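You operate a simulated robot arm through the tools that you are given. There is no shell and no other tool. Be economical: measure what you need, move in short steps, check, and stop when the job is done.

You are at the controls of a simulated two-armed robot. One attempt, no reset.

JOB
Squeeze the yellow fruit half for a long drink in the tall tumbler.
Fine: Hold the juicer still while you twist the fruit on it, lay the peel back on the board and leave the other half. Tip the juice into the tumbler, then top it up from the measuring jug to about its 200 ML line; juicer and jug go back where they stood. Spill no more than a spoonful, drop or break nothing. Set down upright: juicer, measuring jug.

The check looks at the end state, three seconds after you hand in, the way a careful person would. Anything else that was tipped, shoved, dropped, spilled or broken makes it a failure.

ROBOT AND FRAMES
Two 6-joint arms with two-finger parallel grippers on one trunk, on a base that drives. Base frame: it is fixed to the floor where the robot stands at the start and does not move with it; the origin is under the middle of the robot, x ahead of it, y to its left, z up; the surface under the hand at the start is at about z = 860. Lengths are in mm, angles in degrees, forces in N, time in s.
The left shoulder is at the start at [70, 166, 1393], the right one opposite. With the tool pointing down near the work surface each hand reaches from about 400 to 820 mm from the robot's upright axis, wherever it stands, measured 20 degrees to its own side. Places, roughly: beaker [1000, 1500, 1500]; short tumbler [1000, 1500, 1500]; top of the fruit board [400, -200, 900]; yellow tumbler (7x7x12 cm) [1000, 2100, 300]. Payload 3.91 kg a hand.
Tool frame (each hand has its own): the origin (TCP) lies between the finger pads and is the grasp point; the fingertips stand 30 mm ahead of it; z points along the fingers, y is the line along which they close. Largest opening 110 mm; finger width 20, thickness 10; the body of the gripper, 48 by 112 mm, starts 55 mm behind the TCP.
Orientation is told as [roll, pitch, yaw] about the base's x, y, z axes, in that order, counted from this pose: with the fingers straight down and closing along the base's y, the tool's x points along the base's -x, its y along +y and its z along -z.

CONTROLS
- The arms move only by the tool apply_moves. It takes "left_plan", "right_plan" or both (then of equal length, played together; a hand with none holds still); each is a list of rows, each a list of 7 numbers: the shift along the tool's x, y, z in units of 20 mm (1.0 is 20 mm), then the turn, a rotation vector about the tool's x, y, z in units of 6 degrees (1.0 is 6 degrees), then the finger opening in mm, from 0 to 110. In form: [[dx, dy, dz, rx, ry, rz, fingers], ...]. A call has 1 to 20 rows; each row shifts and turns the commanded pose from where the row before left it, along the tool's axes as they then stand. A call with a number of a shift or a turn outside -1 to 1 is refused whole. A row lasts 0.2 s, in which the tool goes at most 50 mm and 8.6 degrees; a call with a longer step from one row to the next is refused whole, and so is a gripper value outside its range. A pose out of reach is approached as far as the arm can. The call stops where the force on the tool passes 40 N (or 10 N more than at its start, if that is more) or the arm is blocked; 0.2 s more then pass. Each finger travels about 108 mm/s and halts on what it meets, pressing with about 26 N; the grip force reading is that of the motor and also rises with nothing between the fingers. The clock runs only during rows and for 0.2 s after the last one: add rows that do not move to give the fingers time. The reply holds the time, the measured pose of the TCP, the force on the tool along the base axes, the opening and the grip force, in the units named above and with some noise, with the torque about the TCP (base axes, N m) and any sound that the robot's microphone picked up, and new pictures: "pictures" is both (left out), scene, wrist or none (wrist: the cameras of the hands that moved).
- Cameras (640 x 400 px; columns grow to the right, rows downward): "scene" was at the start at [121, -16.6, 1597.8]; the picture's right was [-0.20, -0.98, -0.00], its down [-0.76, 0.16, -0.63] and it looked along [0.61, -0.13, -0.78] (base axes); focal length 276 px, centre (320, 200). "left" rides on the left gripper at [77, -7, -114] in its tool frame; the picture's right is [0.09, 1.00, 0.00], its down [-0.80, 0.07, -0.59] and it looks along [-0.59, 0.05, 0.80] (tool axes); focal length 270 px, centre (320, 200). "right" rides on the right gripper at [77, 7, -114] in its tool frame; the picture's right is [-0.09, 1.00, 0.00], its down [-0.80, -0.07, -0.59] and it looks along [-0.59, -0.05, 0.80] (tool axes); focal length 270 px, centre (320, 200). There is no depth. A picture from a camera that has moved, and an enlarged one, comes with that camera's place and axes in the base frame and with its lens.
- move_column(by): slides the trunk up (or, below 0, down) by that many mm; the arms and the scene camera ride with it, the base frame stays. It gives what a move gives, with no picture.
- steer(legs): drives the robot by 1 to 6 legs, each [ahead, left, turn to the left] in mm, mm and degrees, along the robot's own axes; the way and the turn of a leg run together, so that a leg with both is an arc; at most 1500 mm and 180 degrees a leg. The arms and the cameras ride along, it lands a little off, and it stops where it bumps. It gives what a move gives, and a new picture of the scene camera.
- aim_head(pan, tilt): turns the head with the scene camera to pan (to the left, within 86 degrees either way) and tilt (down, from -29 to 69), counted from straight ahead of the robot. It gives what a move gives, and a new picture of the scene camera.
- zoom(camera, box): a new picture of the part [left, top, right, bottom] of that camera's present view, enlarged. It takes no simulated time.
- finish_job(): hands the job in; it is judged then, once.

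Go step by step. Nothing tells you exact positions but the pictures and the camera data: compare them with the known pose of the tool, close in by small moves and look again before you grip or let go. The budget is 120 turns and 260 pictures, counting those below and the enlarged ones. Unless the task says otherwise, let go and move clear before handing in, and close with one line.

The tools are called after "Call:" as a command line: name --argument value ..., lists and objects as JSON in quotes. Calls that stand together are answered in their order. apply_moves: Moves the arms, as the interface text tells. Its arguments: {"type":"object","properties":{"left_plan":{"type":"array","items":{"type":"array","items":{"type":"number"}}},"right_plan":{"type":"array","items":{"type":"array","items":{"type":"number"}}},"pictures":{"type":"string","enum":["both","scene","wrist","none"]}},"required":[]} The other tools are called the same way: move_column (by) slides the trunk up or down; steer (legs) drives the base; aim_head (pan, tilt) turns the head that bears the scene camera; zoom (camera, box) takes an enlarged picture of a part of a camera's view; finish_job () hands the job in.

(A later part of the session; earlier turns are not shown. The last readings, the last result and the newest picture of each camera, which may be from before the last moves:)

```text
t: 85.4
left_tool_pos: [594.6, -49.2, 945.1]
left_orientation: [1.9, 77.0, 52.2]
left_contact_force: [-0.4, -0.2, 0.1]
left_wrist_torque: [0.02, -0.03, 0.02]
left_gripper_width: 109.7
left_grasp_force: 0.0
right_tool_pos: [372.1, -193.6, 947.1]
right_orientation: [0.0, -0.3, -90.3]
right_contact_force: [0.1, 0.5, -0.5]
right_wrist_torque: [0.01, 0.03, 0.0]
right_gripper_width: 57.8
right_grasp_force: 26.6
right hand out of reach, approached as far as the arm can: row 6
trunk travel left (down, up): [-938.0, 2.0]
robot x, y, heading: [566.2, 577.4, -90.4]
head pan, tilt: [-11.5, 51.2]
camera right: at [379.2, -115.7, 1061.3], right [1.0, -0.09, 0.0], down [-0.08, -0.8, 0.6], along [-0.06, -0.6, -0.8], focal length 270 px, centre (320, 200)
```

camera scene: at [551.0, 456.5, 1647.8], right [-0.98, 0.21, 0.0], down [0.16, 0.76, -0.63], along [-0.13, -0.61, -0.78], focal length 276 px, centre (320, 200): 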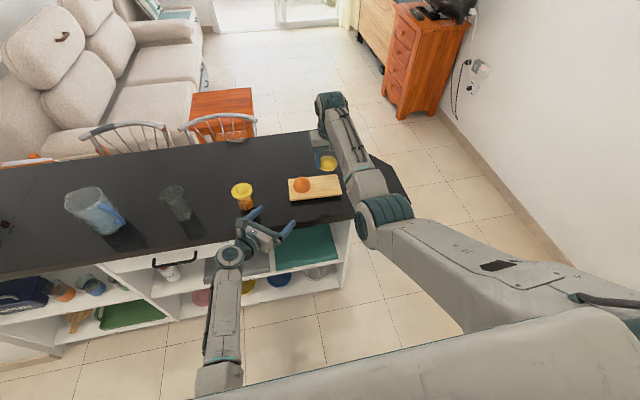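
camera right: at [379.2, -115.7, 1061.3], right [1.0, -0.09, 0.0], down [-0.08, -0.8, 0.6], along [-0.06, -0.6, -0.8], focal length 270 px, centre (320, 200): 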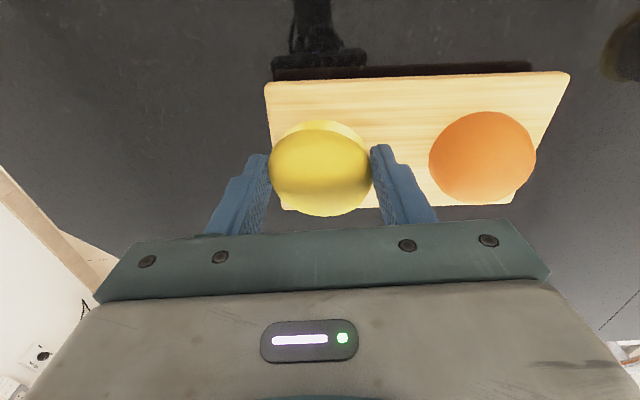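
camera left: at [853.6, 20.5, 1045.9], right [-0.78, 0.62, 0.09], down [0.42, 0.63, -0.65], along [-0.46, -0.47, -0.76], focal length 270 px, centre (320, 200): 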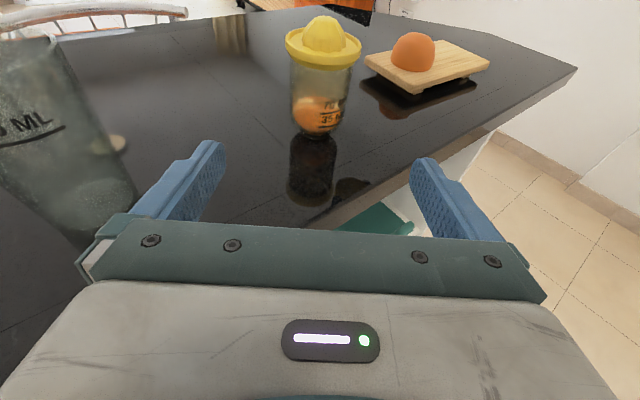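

Shift slightly toward the board's middle with a small drive, then lower.

Call:
steer --legs '[[15, 0, 0]]'

Call:
apply_moves --right_plan '[[0, 0.25, 0.3, 0, 0, 0, 45], [0, 0, 0.3, 0, 0, 0, 45], [0, 0, 0.3, 0, 0, 0, 45], [0, 0, 0, 0, 0, 0, 45]]' --pictures "wrist"

```text
t: 86.2
left_tool_pos: [594.1, -59.7, 946.2]
left_orientation: [1.2, 77.2, 51.6]
left_contact_force: [0.1, -0.2, 0.7]
left_wrist_torque: [0.02, -0.01, 0.03]
left_gripper_width: 109.5
left_grasp_force: 0.0
right_tool_pos: [372.7, -205.7, 951.0]
right_orientation: [0.2, -0.5, -90.3]
right_contact_force: [-0.9, 0.0, 0.0]
right_wrist_torque: [-0.04, -0.01, -0.02]
right_gripper_width: 57.6
right_grasp_force: 26.1
trunk travel left (down, up): [-938.0, 2.0]
robot x, y, heading: [567.0, 565.5, -90.1]
head pan, tilt: [-11.5, 51.2]
camera scene: at [546.2, 447.4, 1648.3], right [-0.98, 0.21, 0.0], down [0.16, 0.76, -0.63], along [-0.13, -0.62, -0.78], focal length 276 px, centre (320, 200)
```

scene: 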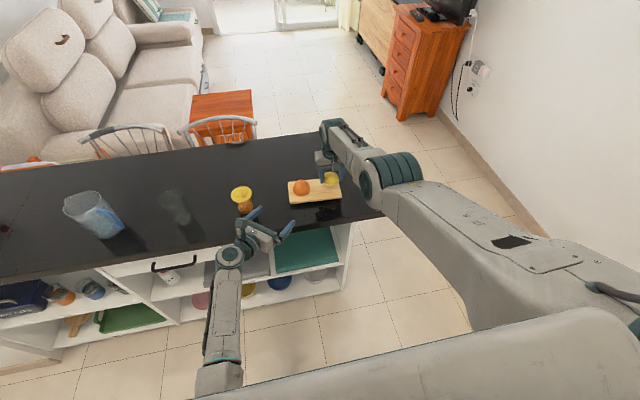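

```text
t: 87.2
left_tool_pos: [592.5, -64.3, 944.0]
left_orientation: [2.0, 77.0, 52.3]
left_contact_force: [0.4, 0.0, 0.0]
left_wrist_torque: [0.0, -0.03, 0.01]
left_gripper_width: 109.9
left_grasp_force: 0.0
right_tool_pos: [377.1, -202.3, 931.2]
right_orientation: [0.0, -0.3, -90.4]
right_contact_force: [-0.3, 0.2, -0.9]
right_wrist_torque: [0.01, 0.0, -0.01]
right_gripper_width: 57.4
right_grasp_force: 25.9
right hand out of reach, approached as far as the arm can: row 1, 3
trunk travel left (down, up): [-938.0, 2.0]
robot x, y, heading: [564.4, 568.3, -90.5]
head pan, tilt: [-11.5, 51.2]
camera right: at [383.7, -124.6, 1046.1], right [1.0, -0.09, 0.0], down [-0.08, -0.8, 0.6], along [-0.05, -0.59, -0.8], focal length 270 px, centre (320, 200)
```

right: 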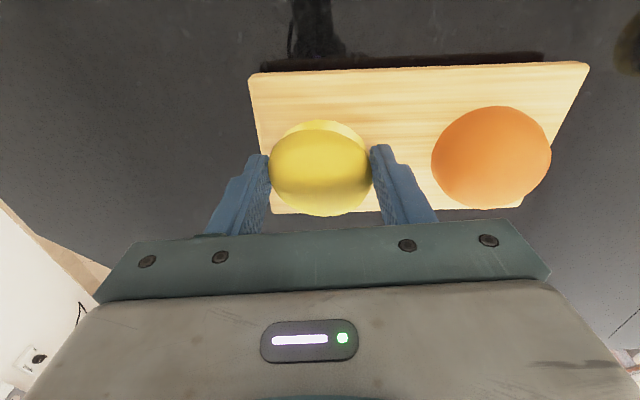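

Keep lowering in small steps until the peel touches the board.

Call:
apply_moves --right_plan '[[0.1, 0.05, 0.15, 0, 0, 0, 45], [0, 0, 0.15, 0, 0, 0, 45], [0, 0, 0.15, 0, 0, 0, 45], [0, 0, 0, 0, 0, 0, 45]]' --pictures "wrist"

```text
t: 88.2
left_tool_pos: [594.5, -63.9, 944.9]
left_orientation: [1.7, 77.0, 52.3]
left_contact_force: [0.1, 0.7, -0.4]
left_wrist_torque: [0.01, -0.02, 0.0]
left_gripper_width: 110.1
left_grasp_force: 0.0
right_tool_pos: [378.5, -198.0, 925.2]
right_orientation: [0.1, -0.3, -90.4]
right_contact_force: [0.1, -0.2, -0.1]
right_wrist_torque: [0.0, 0.0, -0.02]
right_gripper_width: 57.5
right_grasp_force: 25.9
trunk travel left (down, up): [-938.0, 2.0]
robot x, y, heading: [566.0, 570.8, -90.5]
head pan, tilt: [-11.5, 51.2]
camera right: at [384.0, -120.0, 1038.7], right [1.0, -0.09, 0.0], down [-0.08, -0.8, 0.6], along [-0.05, -0.6, -0.8], focal length 270 px, centre (320, 200)
```

right: 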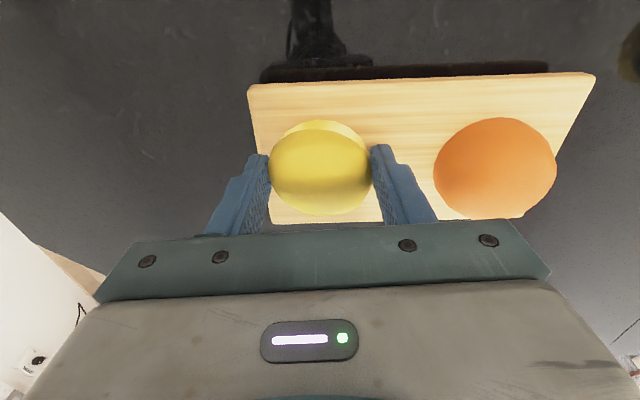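

Call:
apply_moves --right_plan '[[0, 0, 0.12, 0, 0, 0, 45], [0, 0, 0.12, 0, 0, 0, 45], [0, 0, 0, 0, 0, 0, 45]]' --pictures "wrist"

```text
t: 89.0
left_tool_pos: [593.8, -64.2, 945.2]
left_orientation: [1.9, 76.9, 52.2]
left_contact_force: [0.3, 0.7, 1.1]
left_wrist_torque: [0.01, 0.01, -0.01]
left_gripper_width: 109.8
left_grasp_force: 0.0
right_tool_pos: [377.2, -196.8, 919.2]
right_orientation: [0.1, -0.2, -90.3]
right_contact_force: [0.2, -0.1, -1.7]
right_wrist_torque: [-0.01, -0.03, 0.0]
right_gripper_width: 57.5
right_grasp_force: 26.4
right hand out of reach, approached as far as the arm can: row 2
trunk travel left (down, up): [-938.0, 2.0]
robot x, y, heading: [563.6, 569.0, -90.6]
head pan, tilt: [-11.5, 51.2]
camera right: at [382.8, -118.0, 1034.0], right [1.0, -0.09, 0.0], down [-0.08, -0.8, 0.6], along [-0.06, -0.6, -0.8], focal length 270 px, centre (320, 200)
```

right: 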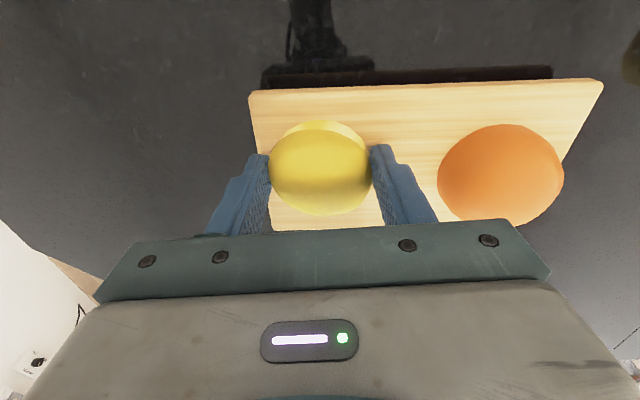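

Call:
apply_moves --right_plan '[[0.05, 0, 0.1, 0, 0, 0, 45], [0, 0, 0, 0, 0, 0, 45], [0, 0, 0, 0, 0, 0, 58], [0, 0, 0, 0, 0, 0, 61], [0, 0, 0, 0, 0, 0, 65], [0, 0, 0, 0, 0, 0, 75], [0, 0, 0, 0, 0, 0, 80], [0, 0, 0, 0, 0, 0, 80]]' --pictures "wrist"

```text
t: 90.8
left_tool_pos: [594.4, -63.2, 945.0]
left_orientation: [1.8, 77.0, 52.1]
left_contact_force: [-0.7, 0.3, 0.1]
left_wrist_torque: [0.02, -0.01, 0.03]
left_gripper_width: 110.0
left_grasp_force: 0.1
right_tool_pos: [376.7, -195.6, 918.8]
right_orientation: [0.1, -0.3, -90.3]
right_contact_force: [0.7, -0.5, 0.3]
right_wrist_torque: [0.0, 0.01, 0.01]
right_gripper_width: 80.2
right_grasp_force: 0.0
trunk travel left (down, up): [-938.0, 2.0]
robot x, y, heading: [570.0, 567.7, -90.4]
head pan, tilt: [-11.5, 51.2]
camera right: at [382.4, -117.3, 1032.9], right [1.0, -0.09, 0.0], down [-0.08, -0.8, 0.6], along [-0.05, -0.6, -0.8], focal length 270 px, centre (320, 200)
```

right: 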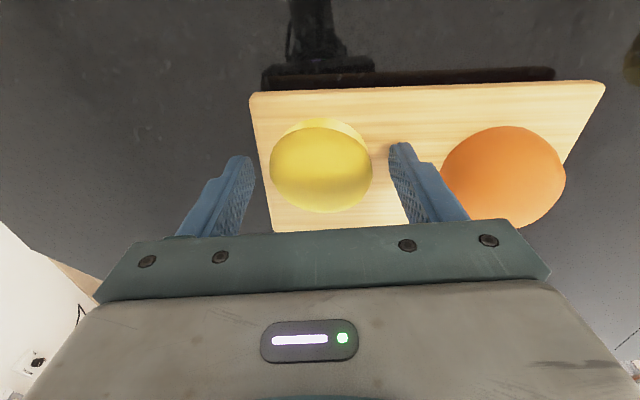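

Peel rests on the board. Lift the right hand clear and retreat it.

Call:
apply_moves --right_plan '[[0, 0, -0.6, 0, 0, 0, 80], [0, 0, -0.9, 0, 0, 0, 80], [0, 0, -0.9, 0, 0, 0, 80], [0, 0, -0.9, 0, 0, 0, 80], [0, 0, -0.9, 0, 0, 0, 80], [0.5, 0, -0.5, 0, 0, 0, 80], [1, 0, 0, 0, 0, 0, 80], [1, 0, 0, 0, 0, 0, 80], [1, 0, 0, 0, 0, 0, 80], [1, 0, 0, 0, 0, 0, 80]]'

Call:
zoom --camera "right" --box '[200, 0, 600, 250]'

```text
t: 93.0
left_tool_pos: [593.4, -63.5, 944.8]
left_orientation: [1.6, 77.1, 52.0]
left_contact_force: [-0.4, 0.4, 0.3]
left_wrist_torque: [-0.01, -0.02, 0.04]
left_gripper_width: 110.1
left_grasp_force: 0.0
right_tool_pos: [376.6, -102.4, 1013.7]
right_orientation: [0.0, -0.3, -90.3]
right_contact_force: [-0.5, 0.1, 0.6]
right_wrist_torque: [-0.03, 0.01, 0.03]
right_gripper_width: 80.0
right_grasp_force: 0.0
trunk travel left (down, up): [-938.0, 2.0]
robot x, y, heading: [565.3, 563.8, -90.2]
head pan, tilt: [-11.5, 51.2]
camera scene: at [546.3, 443.1, 1647.9], right [-0.98, 0.21, 0.0], down [0.16, 0.76, -0.63], along [-0.13, -0.61, -0.78], focal length 276 px, centre (320, 200)
camera right: at [383.3, -25.5, 1127.6], right [1.0, -0.09, 0.0], down [-0.08, -0.8, 0.6], along [-0.06, -0.6, -0.8], focal length 270 px, centre (320, 200)
```

scene: 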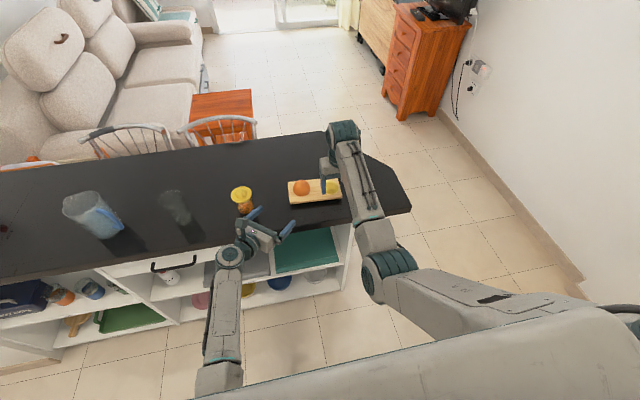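
right: 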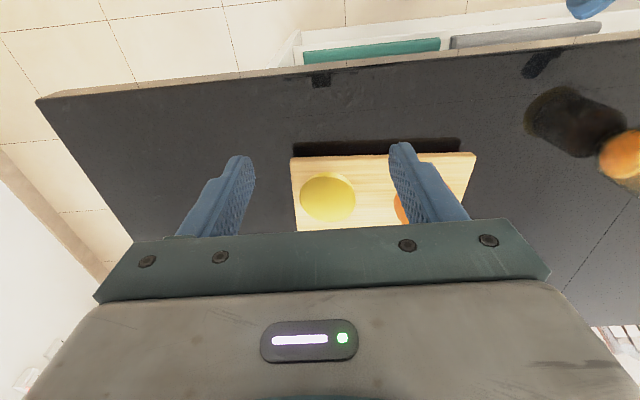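

```text
1.60 times, centred on (400, 125) of right
camera zoom: at [383.3, -25.5, 1127.6], right [1.0, -0.09, 0.0], down [-0.08, -0.8, 0.6], along [-0.06, -0.6, -0.8], focal length 432 px, centre (192, 320)
```

zoom: 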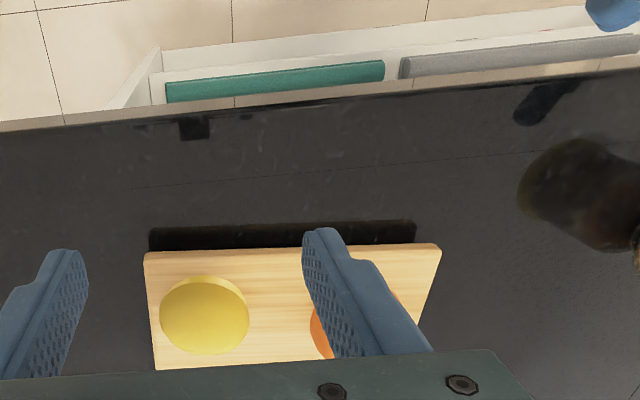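

Peel is lying on the board. Retract the right hand further and drive back so the left hand faces the juicer again.

Call:
apply_moves --right_plan '[[1, 0, 0, 0, 0, 0, 80], [1, 0, 0.1, 0, 0, 0, 80], [1, 0, 0.1, 0, 0, 0, 80], [1, 0, 0.1, 0, 0, 0, 80], [1, 0, 0.1, 0, 0, 0, 80], [1, 0, 0.1, 0, 0, 0, 80]]' --pictures "none"

Call:
steer --legs '[[0, 215, 0]]'

Call:
zoom --camera "left" --box '[0, 0, 640, 400]'

```text
t: 94.3
left_tool_pos: [593.6, -63.4, 944.7]
left_orientation: [1.7, 77.0, 52.0]
left_contact_force: [0.2, 0.1, 0.5]
left_wrist_torque: [-0.01, 0.0, 0.0]
left_gripper_width: 109.9
left_grasp_force: 0.0
right_tool_pos: [379.5, 16.3, 1001.1]
right_orientation: [0.0, -0.3, -90.3]
right_contact_force: [0.2, 0.9, -0.7]
right_wrist_torque: [-0.02, -0.02, 0.0]
right_gripper_width: 80.1
right_grasp_force: 0.1
trunk travel left (down, up): [-938.0, 2.0]
robot x, y, heading: [564.0, 567.5, -90.3]
head pan, tilt: [-11.5, 51.2]
```

```text
t: 96.0
left_tool_pos: [809.9, -63.7, 944.3]
left_orientation: [1.6, 76.8, 52.0]
left_contact_force: [-0.8, -0.9, -0.1]
left_wrist_torque: [0.01, -0.02, 0.02]
left_gripper_width: 110.0
left_grasp_force: 0.1
right_tool_pos: [593.9, 14.6, 999.8]
right_orientation: [0.2, -0.3, -89.9]
right_contact_force: [-0.4, 1.4, -0.5]
right_wrist_torque: [-0.01, -0.03, -0.01]
right_gripper_width: 80.0
right_grasp_force: 0.1
trunk travel left (down, up): [-938.0, 2.0]
robot x, y, heading: [780.6, 568.3, -89.8]
head pan, tilt: [-11.5, 51.2]
camera scene: at [757.6, 441.1, 1647.7], right [-0.98, 0.2, 0.0], down [0.16, 0.76, -0.63], along [-0.12, -0.61, -0.78], focal length 276 px, centre (320, 200)
```

scene: 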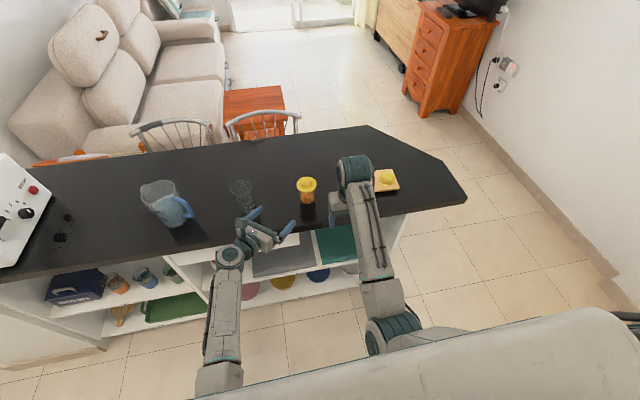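

```text
1.00 times, centred on (320, 200) of left (not enlarged: the box is as wide or as high as the picture)
camera zoom: at [874.5, 4.8, 1045.5], right [-0.78, 0.61, 0.09], down [0.42, 0.64, -0.65], along [-0.46, -0.47, -0.76], focal length 270 px, centre (320, 200)
```

zoom: 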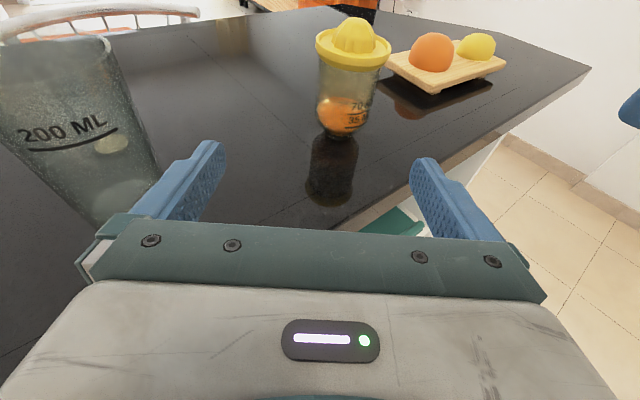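

The tumbler has the 200 ML line. Advance the left hand around the jar again, stopping short to check.

Call:
apply_moves --left_plan '[[0, 0.6, 0.5, 0, 0, 0, 110], [0, 0.6, 0.9, 0, 0, 0, 110], [0, 0.08, 0.9, 0, 0, 0, 110], [0, 0, 0.9, 0, 0, 0, 110], [0, 0, 0.9, 0, 0, 0, 110], [0, 0, 0.9, 0, 0, 0, 110], [0, 0, 0.9, 0, 0, 0, 110]]' --pictures "wrist"

```text
t: 97.8
left_tool_pos: [757.5, -134.6, 895.7]
left_orientation: [-4.3, 74.5, 47.7]
left_contact_force: [0.0, 0.0, 0.3]
left_wrist_torque: [0.0, 0.0, 0.01]
left_gripper_width: 109.8
left_grasp_force: 0.1
right_tool_pos: [596.4, 14.3, 1000.7]
right_orientation: [0.1, -0.1, -89.8]
right_contact_force: [-0.2, 0.6, -0.3]
right_wrist_torque: [-0.04, 0.0, 0.01]
right_gripper_width: 80.1
right_grasp_force: 0.0
trunk travel left (down, up): [-938.0, 2.0]
robot x, y, heading: [781.5, 565.8, -89.8]
head pan, tilt: [-11.5, 51.2]
stopped in row 7 (left hand): the arm was blocked; the commanded pose is now the measured one
camera left: at [815.3, -65.1, 1000.4], right [-0.8, 0.6, 0.06], down [0.44, 0.65, -0.61], along [-0.41, -0.46, -0.79], focal length 270 px, centre (320, 200)
```

left: 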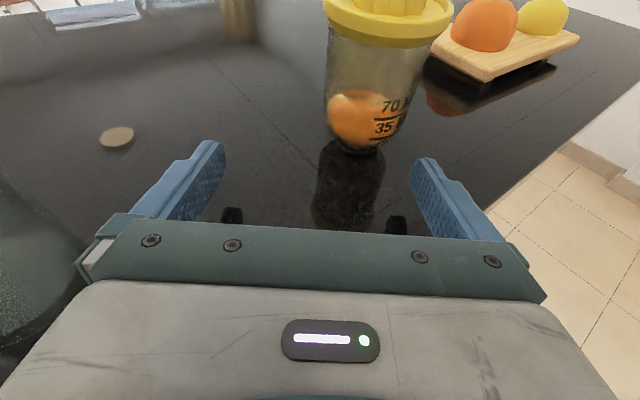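

The left arm met a joint limit because the base is 20 mm further over than before. Back off, shift the base, and retry.

Call:
apply_moves --left_plan '[[0.3, 0, -0.8, 0, 0, 0, 110], [0.3, 0, -0.9, 0, 0, 0, 110], [0.3, 0, -0.9, 0, 0, 0, 110], [0.2, 0, -0.9, 0, 0, 0, 110]]' --pictures "none"

Call:
steer --legs '[[-10, -40, 0]]'

Call:
zoom --camera "left" --box '[0, 0, 640, 400]'

```text
t: 98.8
left_tool_pos: [793.7, -82.4, 936.3]
left_orientation: [-3.9, 74.6, 47.9]
left_contact_force: [0.7, 1.5, 0.1]
left_wrist_torque: [-0.03, 0.01, -0.02]
left_gripper_width: 110.2
left_grasp_force: 0.0
right_tool_pos: [596.1, 15.2, 1001.3]
right_orientation: [0.0, -0.3, -89.9]
right_contact_force: [0.6, 0.6, -0.5]
right_wrist_torque: [0.02, -0.02, 0.0]
right_gripper_width: 79.9
right_grasp_force: 0.1
trunk travel left (down, up): [-938.0, 2.0]
robot x, y, heading: [776.2, 570.0, -89.8]
head pan, tilt: [-11.5, 51.2]
```

```text
t: 99.7
left_tool_pos: [760.3, -76.5, 933.2]
left_orientation: [-2.6, 74.7, 49.3]
left_contact_force: [1.1, -0.2, 0.1]
left_wrist_torque: [0.03, 0.04, -0.06]
left_gripper_width: 110.0
left_grasp_force: 0.0
right_tool_pos: [565.1, 21.7, 1001.2]
right_orientation: [-0.4, -0.1, -90.0]
right_contact_force: [1.0, 0.2, 0.5]
right_wrist_torque: [0.02, 0.07, 0.02]
right_gripper_width: 80.1
right_grasp_force: 0.0
trunk travel left (down, up): [-938.0, 2.0]
robot x, y, heading: [742.2, 575.7, -90.0]
head pan, tilt: [-11.5, 51.2]
camera scene: at [733.1, 447.9, 1647.6], right [-0.98, 0.2, 0.01], down [0.15, 0.77, -0.63], along [-0.13, -0.61, -0.78], focal length 276 px, centre (320, 200)
```

scene: 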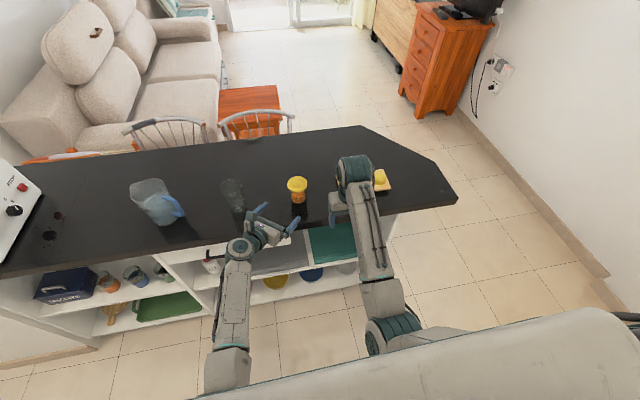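

```text
1.00 times, centred on (320, 200) of left (not enlarged: the box is as wide or as high as the picture)
camera zoom: at [819.7, -7.7, 1037.9], right [-0.8, 0.6, 0.07], down [0.44, 0.65, -0.62], along [-0.42, -0.46, -0.78], focal length 270 px, centre (320, 200)
```

zoom: 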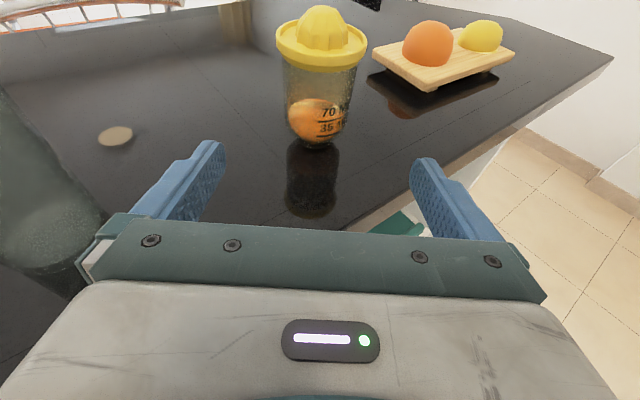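

Aligned. Advance about 128 mm.

Call:
apply_moves --left_plan '[[0.1, 0, 0.8, 0, 0, 0, 110], [0.1, 0, 0.9, 0, 0, 0, 110], [0.1, 0, 0.9, 0, 0, 0, 110], [0.05, 0, 0.9, 0, 0, 0, 110], [0.05, 0, 0.9, 0, 0, 0, 110], [0, 0, 0.9, 0, 0, 0, 110], [0, 0, 0.9, 0, 0, 0, 110]]' --pictures "wrist"

```text
t: 101.3
left_tool_pos: [674.2, -168.9, 909.1]
left_orientation: [-3.9, 74.6, 47.9]
left_contact_force: [0.3, 0.6, 0.2]
left_wrist_torque: [0.01, 0.02, -0.03]
left_gripper_width: 110.0
left_grasp_force: 0.1
right_tool_pos: [557.5, 22.9, 999.2]
right_orientation: [0.2, -0.1, -89.9]
right_contact_force: [0.1, 0.5, 0.3]
right_wrist_torque: [-0.01, 0.01, -0.02]
right_gripper_width: 80.1
right_grasp_force: 0.1
trunk travel left (down, up): [-938.0, 2.0]
robot x, y, heading: [739.2, 577.2, -90.0]
head pan, tilt: [-11.5, 51.2]
camera left: at [733.7, -101.0, 1014.4], right [-0.8, 0.6, 0.07], down [0.44, 0.65, -0.62], along [-0.41, -0.46, -0.78], focal length 270 px, centre (320, 200)
```

left: 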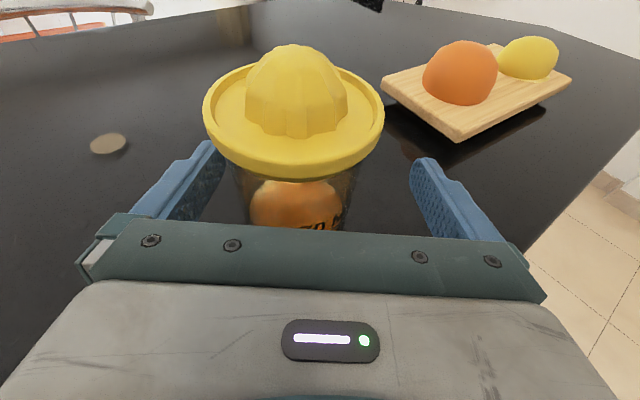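

The hand is 10 mm off sideways; shift it, then close.

Call:
apply_moves --left_plan '[[-0.1, -0.5, 0.1, 0, 0, 0, 110], [0, 0, 0, 0, 0, 0, 90], [0, 0, 0, 0, 0, 0, 75], [0, 0, 0, 0, 0, 0, 65], [0, 0, 0, 0, 0, 0, 45], [0, 0, 0, 0, 0, 0, 45], [0, 0, 0, 0, 0, 0, 45]]' --pictures "wrist"

```text
t: 102.9
left_tool_pos: [684.7, -175.9, 906.6]
left_orientation: [-4.0, 74.6, 48.0]
left_contact_force: [0.1, 0.1, 1.4]
left_wrist_torque: [0.03, 0.0, -0.03]
left_gripper_width: 60.9
left_grasp_force: 26.0
right_tool_pos: [559.2, 24.2, 999.9]
right_orientation: [0.2, -0.4, -89.9]
right_contact_force: [-0.5, 0.6, -0.1]
right_wrist_torque: [0.01, 0.01, 0.02]
right_gripper_width: 79.9
right_grasp_force: 0.2
trunk travel left (down, up): [-938.0, 2.0]
robot x, y, heading: [739.8, 574.1, -89.6]
head pan, tilt: [-11.5, 51.2]
camera left: at [743.8, -107.7, 1011.5], right [-0.8, 0.6, 0.07], down [0.44, 0.65, -0.62], along [-0.41, -0.46, -0.78], focal length 270 px, centre (320, 200)
```

left: 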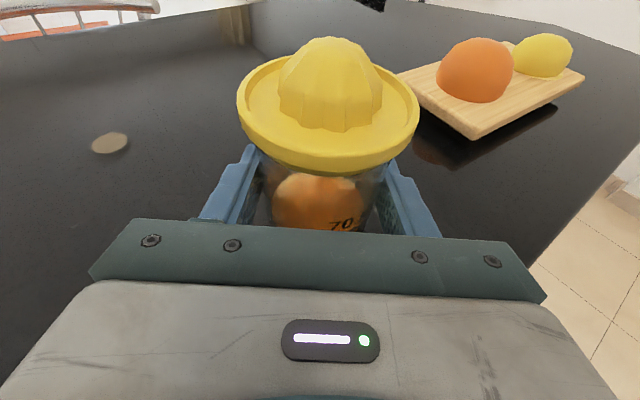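

Gripped. Lift straight up 160 mm.

Call:
apply_moves --left_plan '[[0.48, 0, -0.13, 0, 0, 0, 45], [0.96, -0.02, -0.26, 0, 0, 0, 45], [0.96, -0.02, -0.26, 0, 0, 0, 45], [0.96, -0.02, -0.26, 0, 0, 0, 45], [0.96, -0.02, -0.26, 0, 0, 0, 45], [0.96, -0.02, -0.26, 0, 0, 0, 45], [0.96, -0.02, -0.26, 0, 0, 0, 45], [0.96, -0.02, -0.26, 0, 0, 0, 45], [0.48, 0, -0.13, 0, 0, 0, 45]]'

```text
t: 105.1
left_tool_pos: [727.0, -199.4, 1071.6]
left_orientation: [-17.0, 73.2, 36.9]
left_contact_force: [0.4, 0.6, -1.2]
left_wrist_torque: [0.0, 0.01, -0.01]
left_gripper_width: 60.9
left_grasp_force: 25.8
right_tool_pos: [558.2, 23.9, 1001.2]
right_orientation: [0.1, -0.1, -89.8]
right_contact_force: [0.4, -0.1, 0.7]
right_wrist_torque: [0.0, -0.01, 0.01]
right_gripper_width: 79.7
right_grasp_force: 0.1
trunk travel left (down, up): [-938.0, 2.0]
robot x, y, heading: [745.4, 583.8, -90.0]
head pan, tilt: [-11.5, 51.2]
stopped in row 9 (left hand): the arm was blocked; the commanded pose is now the measured one
camera scene: at [722.1, 450.2, 1647.7], right [-0.98, 0.2, 0.0], down [0.15, 0.76, -0.63], along [-0.12, -0.61, -0.78], focal length 276 px, centre (320, 200)
camera left: at [777.6, -126.0, 1177.1], right [-0.82, 0.58, 0.0], down [0.46, 0.65, -0.61], along [-0.35, -0.5, -0.79], focal length 270 px, centre (320, 200)
```

scene: 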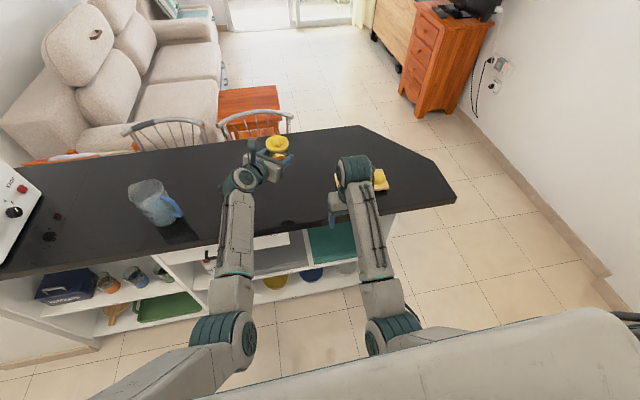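
left: 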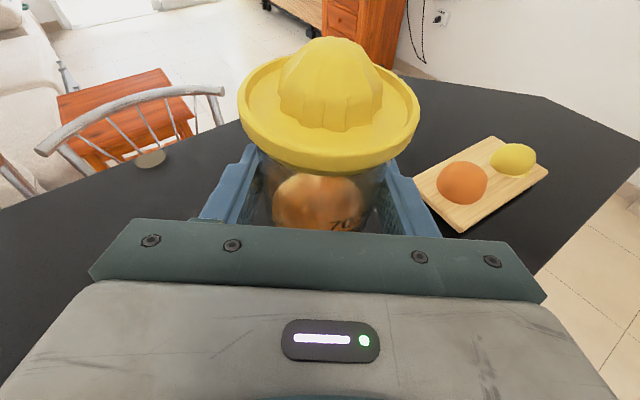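

Holding the juicer at z≈1072. Move it across toward the tumbler (about [893,-175]), stopping with the lip side facing it.

Call:
apply_moves --left_plan '[[-0.3, -0.5, -0.9, 0, 0, 0, 45], [-0.32, -0.55, -0.93, 0, 0, 0, 45], [-0.32, -0.55, -0.93, 0, 0, 0, 45], [-0.32, -0.55, -0.93, 0, 0, 0, 45], [-0.32, -0.55, -0.93, 0, 0, 0, 45], [-0.32, -0.55, -0.93, 0, 0, 0, 45]]'

```text
t: 106.5
left_tool_pos: [847.1, -143.7, 1069.9]
left_orientation: [-15.9, 73.3, 37.9]
left_contact_force: [-0.3, 1.2, -1.4]
left_wrist_torque: [0.03, 0.01, 0.0]
left_gripper_width: 61.0
left_grasp_force: 26.2
right_tool_pos: [558.1, 23.7, 1000.9]
right_orientation: [-0.1, -0.3, -89.8]
right_contact_force: [0.2, 0.1, 0.8]
right_wrist_torque: [0.01, 0.02, -0.02]
right_gripper_width: 79.8
right_grasp_force: 0.0
trunk travel left (down, up): [-938.0, 2.0]
robot x, y, heading: [738.7, 574.0, -89.9]
head pan, tilt: [-11.5, 51.2]
camera scene: at [723.8, 450.7, 1647.8], right [-0.98, 0.2, 0.0], down [0.15, 0.76, -0.63], along [-0.13, -0.61, -0.78], focal length 276 px, centre (320, 200)
camera left: at [899.1, -71.4, 1175.1], right [-0.82, 0.58, 0.01], down [0.46, 0.65, -0.61], along [-0.36, -0.49, -0.79], focal length 270 px, centre (320, 200)
```

scene: 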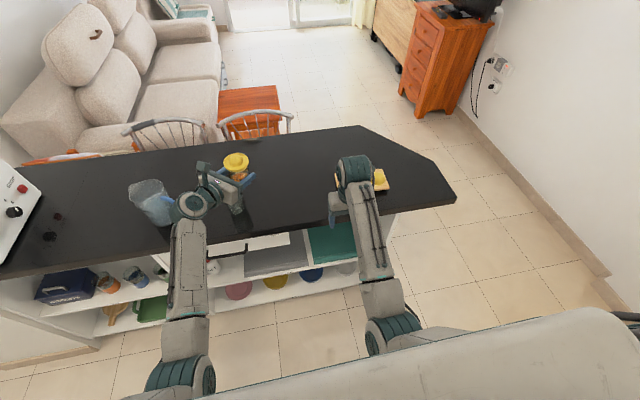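
left: 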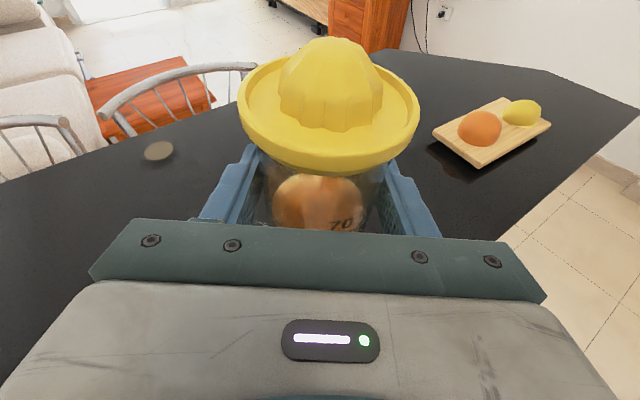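

Call:
zoom --camera "scene" --box '[160, 140, 288, 220]'

```text
5.00 times, centred on (224, 180) of scene
camera zoom: at [723.8, 450.7, 1647.8], right [-0.98, 0.2, 0.0], down [0.15, 0.76, -0.63], along [-0.13, -0.61, -0.78], focal length 1382 px, centre (800, 300)
```

zoom: 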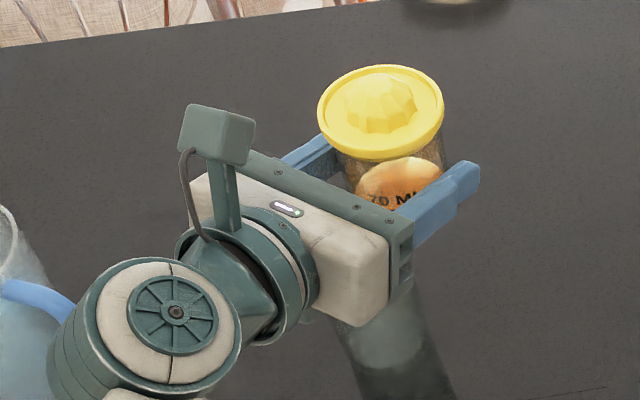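

Tumbler centre ≈ [894,-172] (rim z≈985); the lip should land over it. Begin tipping gradually, first 42°.

Call:
apply_moves --left_plan '[[0, 0, 0, -0.28, 0, -0.96, 45], [0, 0, 0, -0.28, 0, -0.96, 45], [0, 0, 0, -0.28, 0, -0.96, 45], [0, 0, 0, -0.28, 0, -0.96, 45], [0, 0, 0, -0.28, 0, -0.96, 45], [0, 0, 0, -0.28, 0, -0.96, 45], [0, 0, 0, -0.28, 0, -0.96, 45], [0, 0, 0, 0, 0, 0, 45]]'

Call:
zoom --camera "scene" --box '[160, 140, 288, 220]'

```text
t: 108.3
left_tool_pos: [846.8, -141.8, 1070.1]
left_orientation: [70.2, 49.7, 117.8]
left_contact_force: [-0.4, -0.2, -2.2]
left_wrist_torque: [-0.02, -0.01, -0.01]
left_gripper_width: 60.9
left_grasp_force: 26.0
right_tool_pos: [558.6, 23.2, 1001.4]
right_orientation: [0.0, -0.2, -89.8]
right_contact_force: [-0.4, 0.1, -0.4]
right_wrist_torque: [0.01, -0.01, 0.0]
right_gripper_width: 79.9
right_grasp_force: 0.0
trunk travel left (down, up): [-938.0, 2.0]
robot x, y, heading: [739.0, 577.7, -89.8]
head pan, tilt: [-11.5, 51.2]
camera scene: at [722.2, 450.5, 1647.7], right [-0.98, 0.2, 0.0], down [0.15, 0.76, -0.63], along [-0.12, -0.61, -0.78], focal length 276 px, centre (320, 200)
camera left: at [954.8, -112.5, 1149.8], right [-0.61, 0.42, 0.67], down [0.14, 0.89, -0.44], along [-0.78, -0.17, -0.6], focal length 270 px, centre (320, 200)
```

scene: 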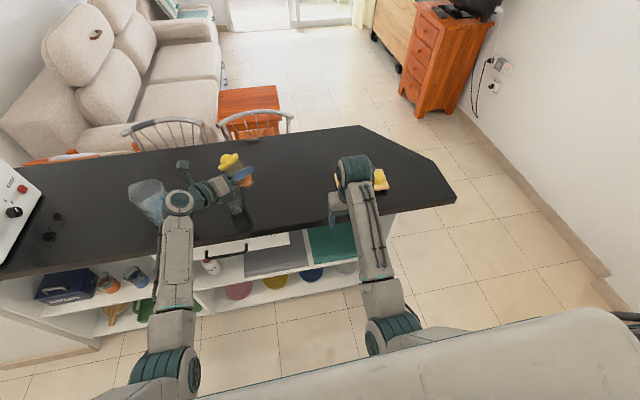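
left: 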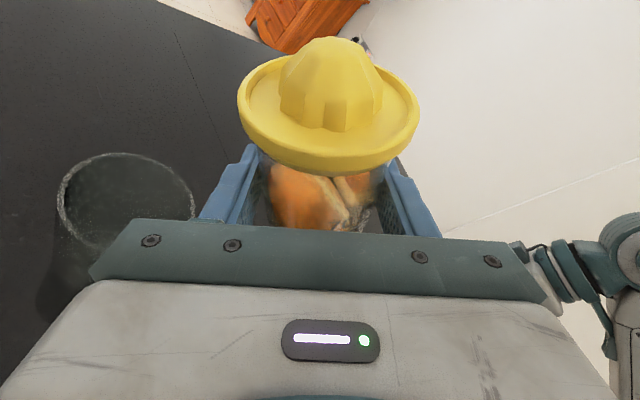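

```text
5.00 times, centred on (224, 180) of scene
camera zoom: at [722.2, 450.5, 1647.7], right [-0.98, 0.2, 0.0], down [0.15, 0.76, -0.63], along [-0.12, -0.61, -0.78], focal length 1382 px, centre (800, 300)
```

zoom: 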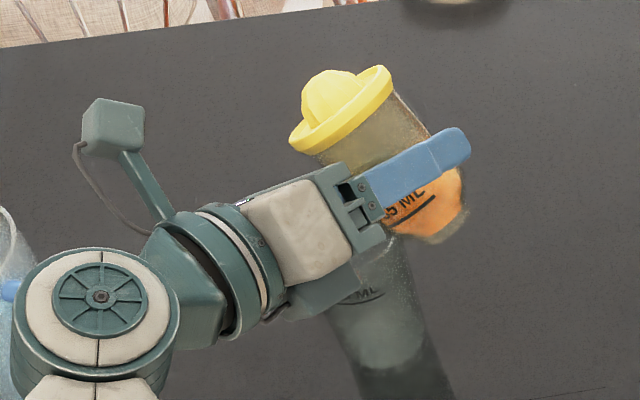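

The left wrist camera now sees the tumbler's rim: centre ≈ [900,-176], consistent. Tip further to 60°.

Call:
apply_moves --left_plan '[[0, 0, 0, -0.28, 0, -0.96, 45], [0, 0, 0, -0.28, 0, -0.96, 45], [0, 0, 0, -0.28, 0, -0.96, 45], [0, 0, 0, 0, 0, 0, 45]]' --pictures "wrist"

Call:
zoom --camera "scene" --box '[160, 140, 288, 220]'

```text
t: 109.3
left_tool_pos: [846.7, -142.5, 1071.1]
left_orientation: [79.3, 33.0, 123.9]
left_contact_force: [-0.1, -0.6, -1.9]
left_wrist_torque: [0.03, 0.0, 0.02]
left_gripper_width: 60.8
left_grasp_force: 25.9
right_tool_pos: [556.3, 23.5, 1000.1]
right_orientation: [0.0, -0.2, -89.9]
right_contact_force: [0.6, -0.3, -0.3]
right_wrist_torque: [-0.03, 0.02, 0.04]
right_gripper_width: 80.0
right_grasp_force: 0.0
trunk travel left (down, up): [-938.0, 2.0]
robot x, y, heading: [740.4, 575.7, -89.8]
head pan, tilt: [-11.5, 51.2]
camera left: at [971.3, -125.8, 1125.2], right [-0.41, 0.28, 0.87], down [0.05, 0.96, -0.29], along [-0.91, -0.08, -0.4], focal length 270 px, centre (320, 200)
```

left: 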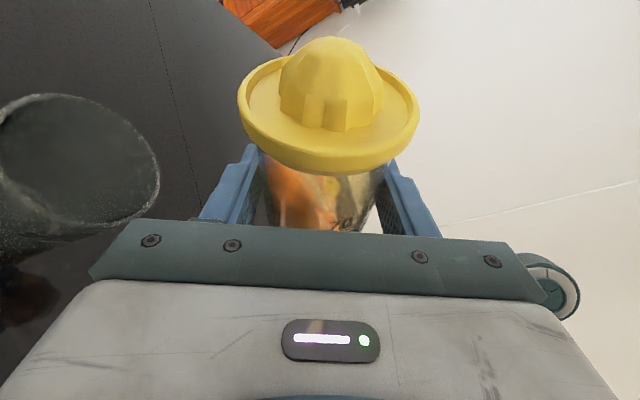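

```text
5.00 times, centred on (224, 180) of scene
camera zoom: at [722.1, 450.5, 1647.7], right [-0.98, 0.2, 0.0], down [0.15, 0.76, -0.63], along [-0.12, -0.61, -0.78], focal length 1382 px, centre (800, 300)
```

zoom: 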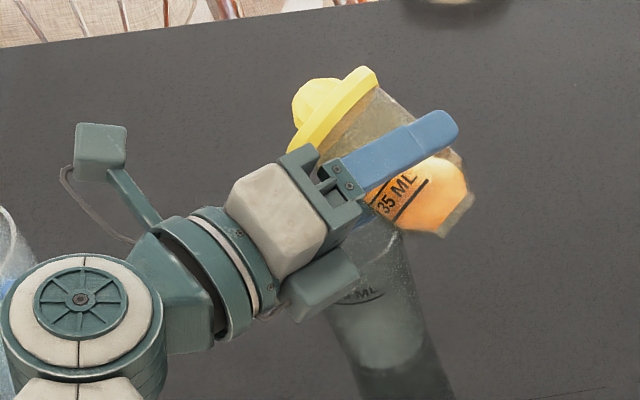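

Lip is over the tumbler's mouth. Continue tipping to 90° while shifting to keep the lip centred.

Call:
apply_moves --left_plan '[[0.13, -0.07, 0, -0.28, 0, -0.96, 45], [0.15, -0.06, 0, -0.28, 0, -0.96, 45], [0, 0, 0, 0, 0, 0, 45], [0.17, -0.04, 0, -0.28, 0, -0.96, 45], [0, 0, 0, 0, 0, 0, 45], [0, 0, 0, 0, 0, 0, 45]]' --pictures "wrist"

Call:
zoom --camera "scene" --box '[160, 140, 288, 220]'

```text
t: 110.7
left_tool_pos: [851.5, -152.9, 1070.3]
left_orientation: [85.8, 16.3, 126.5]
left_contact_force: [0.7, -0.3, -1.2]
left_wrist_torque: [0.01, 0.01, 0.0]
left_gripper_width: 60.7
left_grasp_force: 25.6
right_tool_pos: [558.0, 25.2, 1001.5]
right_orientation: [0.0, -0.3, -89.8]
right_contact_force: [0.7, 0.9, -0.1]
right_wrist_torque: [0.01, 0.03, -0.03]
right_gripper_width: 80.0
right_grasp_force: 0.0
trunk travel left (down, up): [-938.0, 2.0]
robot x, y, heading: [740.7, 576.9, -89.9]
head pan, tilt: [-11.5, 51.2]
camera left: at [987.0, -142.9, 1094.0], right [-0.17, 0.11, 0.98], down [0.0, 0.99, -0.11], along [-0.98, -0.02, -0.17], focal length 270 px, centre (320, 200)
```

left: 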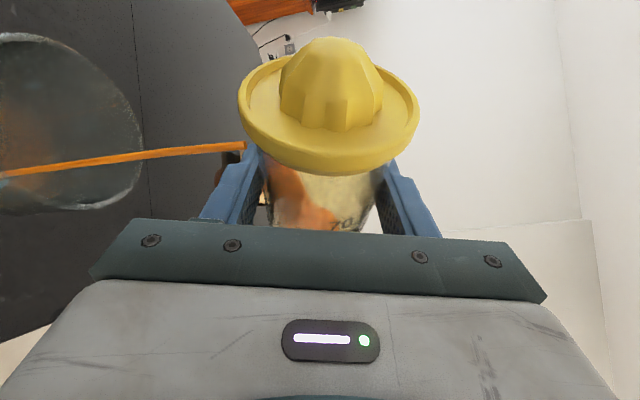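

```text
5.00 times, centred on (224, 180) of scene
camera zoom: at [721.8, 450.9, 1647.8], right [-0.98, 0.2, 0.0], down [0.16, 0.76, -0.63], along [-0.12, -0.61, -0.78], focal length 1382 px, centre (800, 300)
```

zoom: 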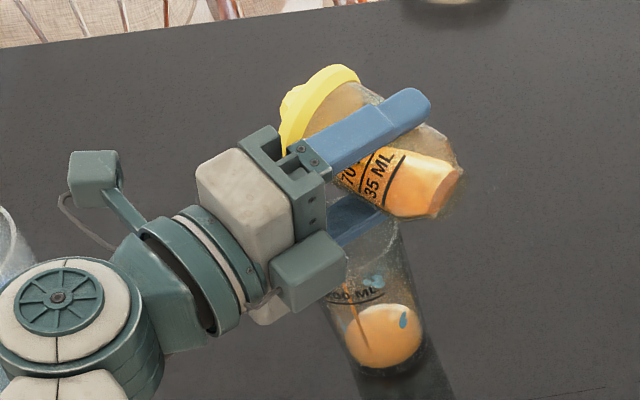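

It pours into the tumbler; the stream is about 20 mm off-centre toward the robot, so I shift the hand forward before tipping on to about 96°.

Call:
apply_moves --left_plan '[[0.15, 0, 0.45, 0, 0, 0, 45], [0.15, 0, 0.4, 0, 0, 0, 45], [0.15, 0, 0, -0.28, 0, -0.96, 45], [0, 0, 0, 0, 0, 0, 45], [0.2, 0, 0, -0.28, 0, -0.96, 45], [0, 0, 0, 0, 0, 0, 45], [0.2, 0, 0, -0.28, 0, -0.96, 45], [0, 0, 0, 0, 0, 0, 45], [0, 0, 0, 0, 0, 0, 45]]' --pictures "wrist"

Call:
zoom --camera "scene" --box '[160, 140, 288, 220]'

```text
t: 112.7
left_tool_pos: [850.2, -192.2, 1044.7]
left_orientation: [90.9, -1.1, 126.9]
left_contact_force: [-1.0, -0.5, -1.4]
left_wrist_torque: [0.02, -0.01, 0.02]
left_gripper_width: 60.4
left_grasp_force: 26.2
left hand out of reach, approached as far as the arm can: row 3, 5, 7
right_tool_pos: [558.6, 24.4, 1000.1]
right_orientation: [0.1, -0.2, -89.8]
right_contact_force: [-0.2, 0.1, 0.5]
right_wrist_torque: [-0.03, -0.03, -0.01]
right_gripper_width: 80.0
right_grasp_force: 0.2
trunk travel left (down, up): [-938.0, 2.0]
robot x, y, heading: [744.9, 577.9, -89.9]
head pan, tilt: [-11.5, 51.2]
camera left: at [986.3, -184.2, 1035.0], right [0.08, -0.08, 0.99], down [0.0, 1.0, 0.08], along [-1.0, -0.01, 0.08], focal length 270 px, centre (320, 200)
```

left: 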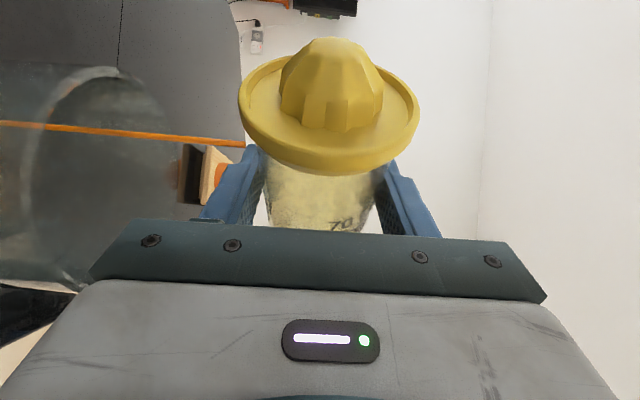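

```text
5.00 times, centred on (224, 180) of scene
camera zoom: at [722.1, 451.1, 1647.8], right [-0.98, 0.2, 0.0], down [0.15, 0.76, -0.63], along [-0.12, -0.61, -0.78], focal length 1382 px, centre (800, 300)
```

zoom: 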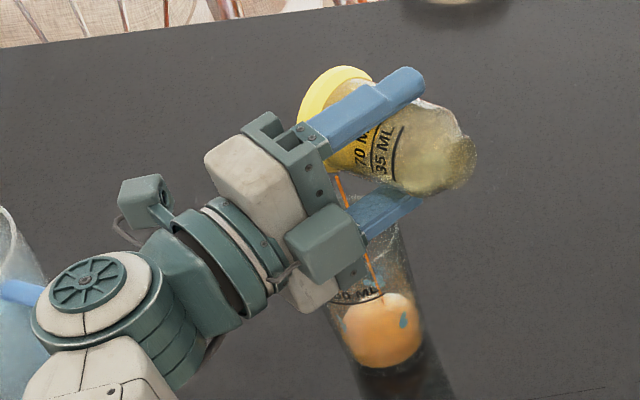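

The jar is almost empty and the stream is inside the tumbler. Recentre slightly and let it drain.

Call:
apply_moves --left_plan '[[0, 0, -0.4, 0, 0, 0, 45], [0, 0, 0, 0, 0, 0, 45], [0, 0, 0, 0, 0, 0, 45], [0, 0, 0, 0, 0, 0, 45], [0, 0, 0, 0, 0, 0, 45], [0, 0, 0, 0, 0, 0, 45]]' --pictures "wrist"

Call:
zoom --camera "scene" --box '[160, 140, 288, 220]'

```text
t: 114.1
left_tool_pos: [854.3, -190.6, 1041.6]
left_orientation: [90.8, -1.0, 126.9]
left_contact_force: [-0.2, 0.5, -1.0]
left_wrist_torque: [0.01, -0.02, 0.0]
left_gripper_width: 60.6
left_grasp_force: 26.7
right_tool_pos: [557.3, 24.5, 1000.3]
right_orientation: [0.1, -0.2, -89.9]
right_contact_force: [-0.4, -0.2, 0.4]
right_wrist_torque: [-0.01, 0.01, -0.03]
right_gripper_width: 80.1
right_grasp_force: 0.1
trunk travel left (down, up): [-938.0, 2.0]
robot x, y, heading: [738.9, 575.9, -90.0]
head pan, tilt: [-11.5, 51.2]
camera left: at [992.5, -181.1, 1032.1], right [0.08, -0.08, 0.99], down [0.0, 1.0, 0.08], along [-1.0, -0.01, 0.07], focal length 270 px, centre (320, 200)
```

left: 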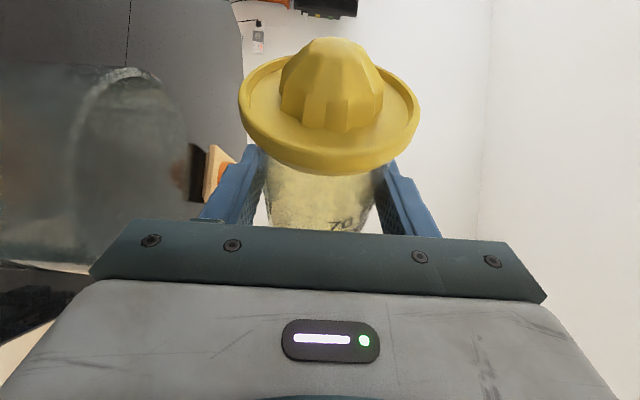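

```text
5.00 times, centred on (224, 180) of scene
camera zoom: at [722.0, 450.4, 1647.7], right [-0.98, 0.2, 0.0], down [0.16, 0.76, -0.63], along [-0.12, -0.61, -0.78], focal length 1382 px, centre (800, 300)
```

zoom: 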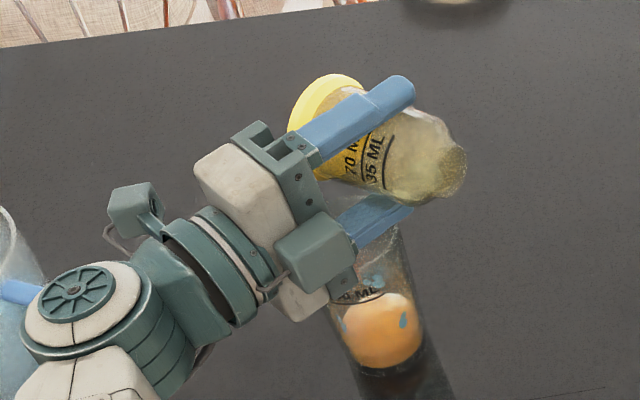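

Poured out and stream stopped. Raise and bring the juicer back upright.

Call:
apply_moves --left_plan '[[0, 0.7, -0.6, 0, 0, 0, 45], [0, 0.7, -0.6, 0, 0, 0, 45], [0, 0, 0, 0.28, 0, 0.96, 45], [0, 0, 0, 0.28, 0, 0.96, 45], [0, 0, 0, 0.28, 0, 0.96, 45], [0, 0, 0, 0.28, 0, 0.96, 45], [0, 0, 0, 0.28, 0, 0.96, 45], [0, 0, 0, 0.28, 0, 0.96, 45], [0, 0, 0, 0.28, 0, 0.96, 45], [0, 0, 0, 0.28, 0, 0.96, 45], [0, 0, 0, 0.28, 0, 0.96, 45], [0, 0, 0, 0.28, 0, 0.96, 45], [0, 0, 0, 0.28, 0, 0.96, 45], [0, 0, 0, 0.28, 0, 0.96, 45], [0, 0, 0, 0.28, 0, 0.96, 45], [0, 0, 0, 0.28, 0, 0.96, 45], [0, 0, 0, 0.28, 0, 0.96, 45], [0, 0, 0, 0.28, 0, 0.96, 45]]'

```text
t: 117.9
left_tool_pos: [876.0, -192.4, 1043.0]
left_orientation: [-16.7, 73.3, 37.3]
left_contact_force: [-0.2, 0.2, -0.9]
left_wrist_torque: [0.0, 0.0, -0.03]
left_gripper_width: 60.5
left_grasp_force: 26.1
left hand out of reach, approached as far as the arm can: row 1, 2
right_tool_pos: [558.5, 24.2, 1000.6]
right_orientation: [0.2, -0.3, -89.9]
right_contact_force: [0.0, -0.1, 0.2]
right_wrist_torque: [0.0, 0.02, 0.0]
right_gripper_width: 79.7
right_grasp_force: 0.1
trunk travel left (down, up): [-938.0, 2.0]
robot x, y, heading: [743.7, 575.0, -89.9]
head pan, tilt: [-11.5, 51.2]
camera scene: at [721.9, 450.6, 1647.8], right [-0.98, 0.2, 0.0], down [0.16, 0.76, -0.63], along [-0.12, -0.61, -0.78], focal length 276 px, centre (320, 200)
camera left: at [927.5, -118.9, 1149.7], right [-0.82, 0.58, 0.0], down [0.46, 0.65, -0.61], along [-0.35, -0.5, -0.79], focal length 270 px, centre (320, 200)
```

scene: 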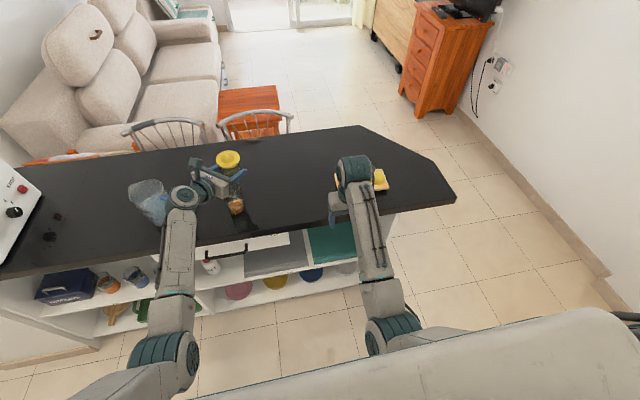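
left: 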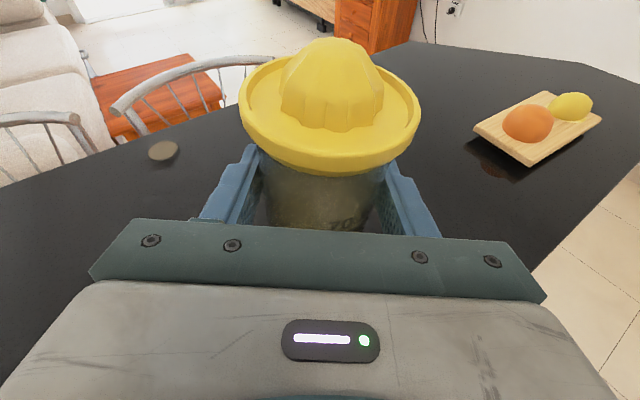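

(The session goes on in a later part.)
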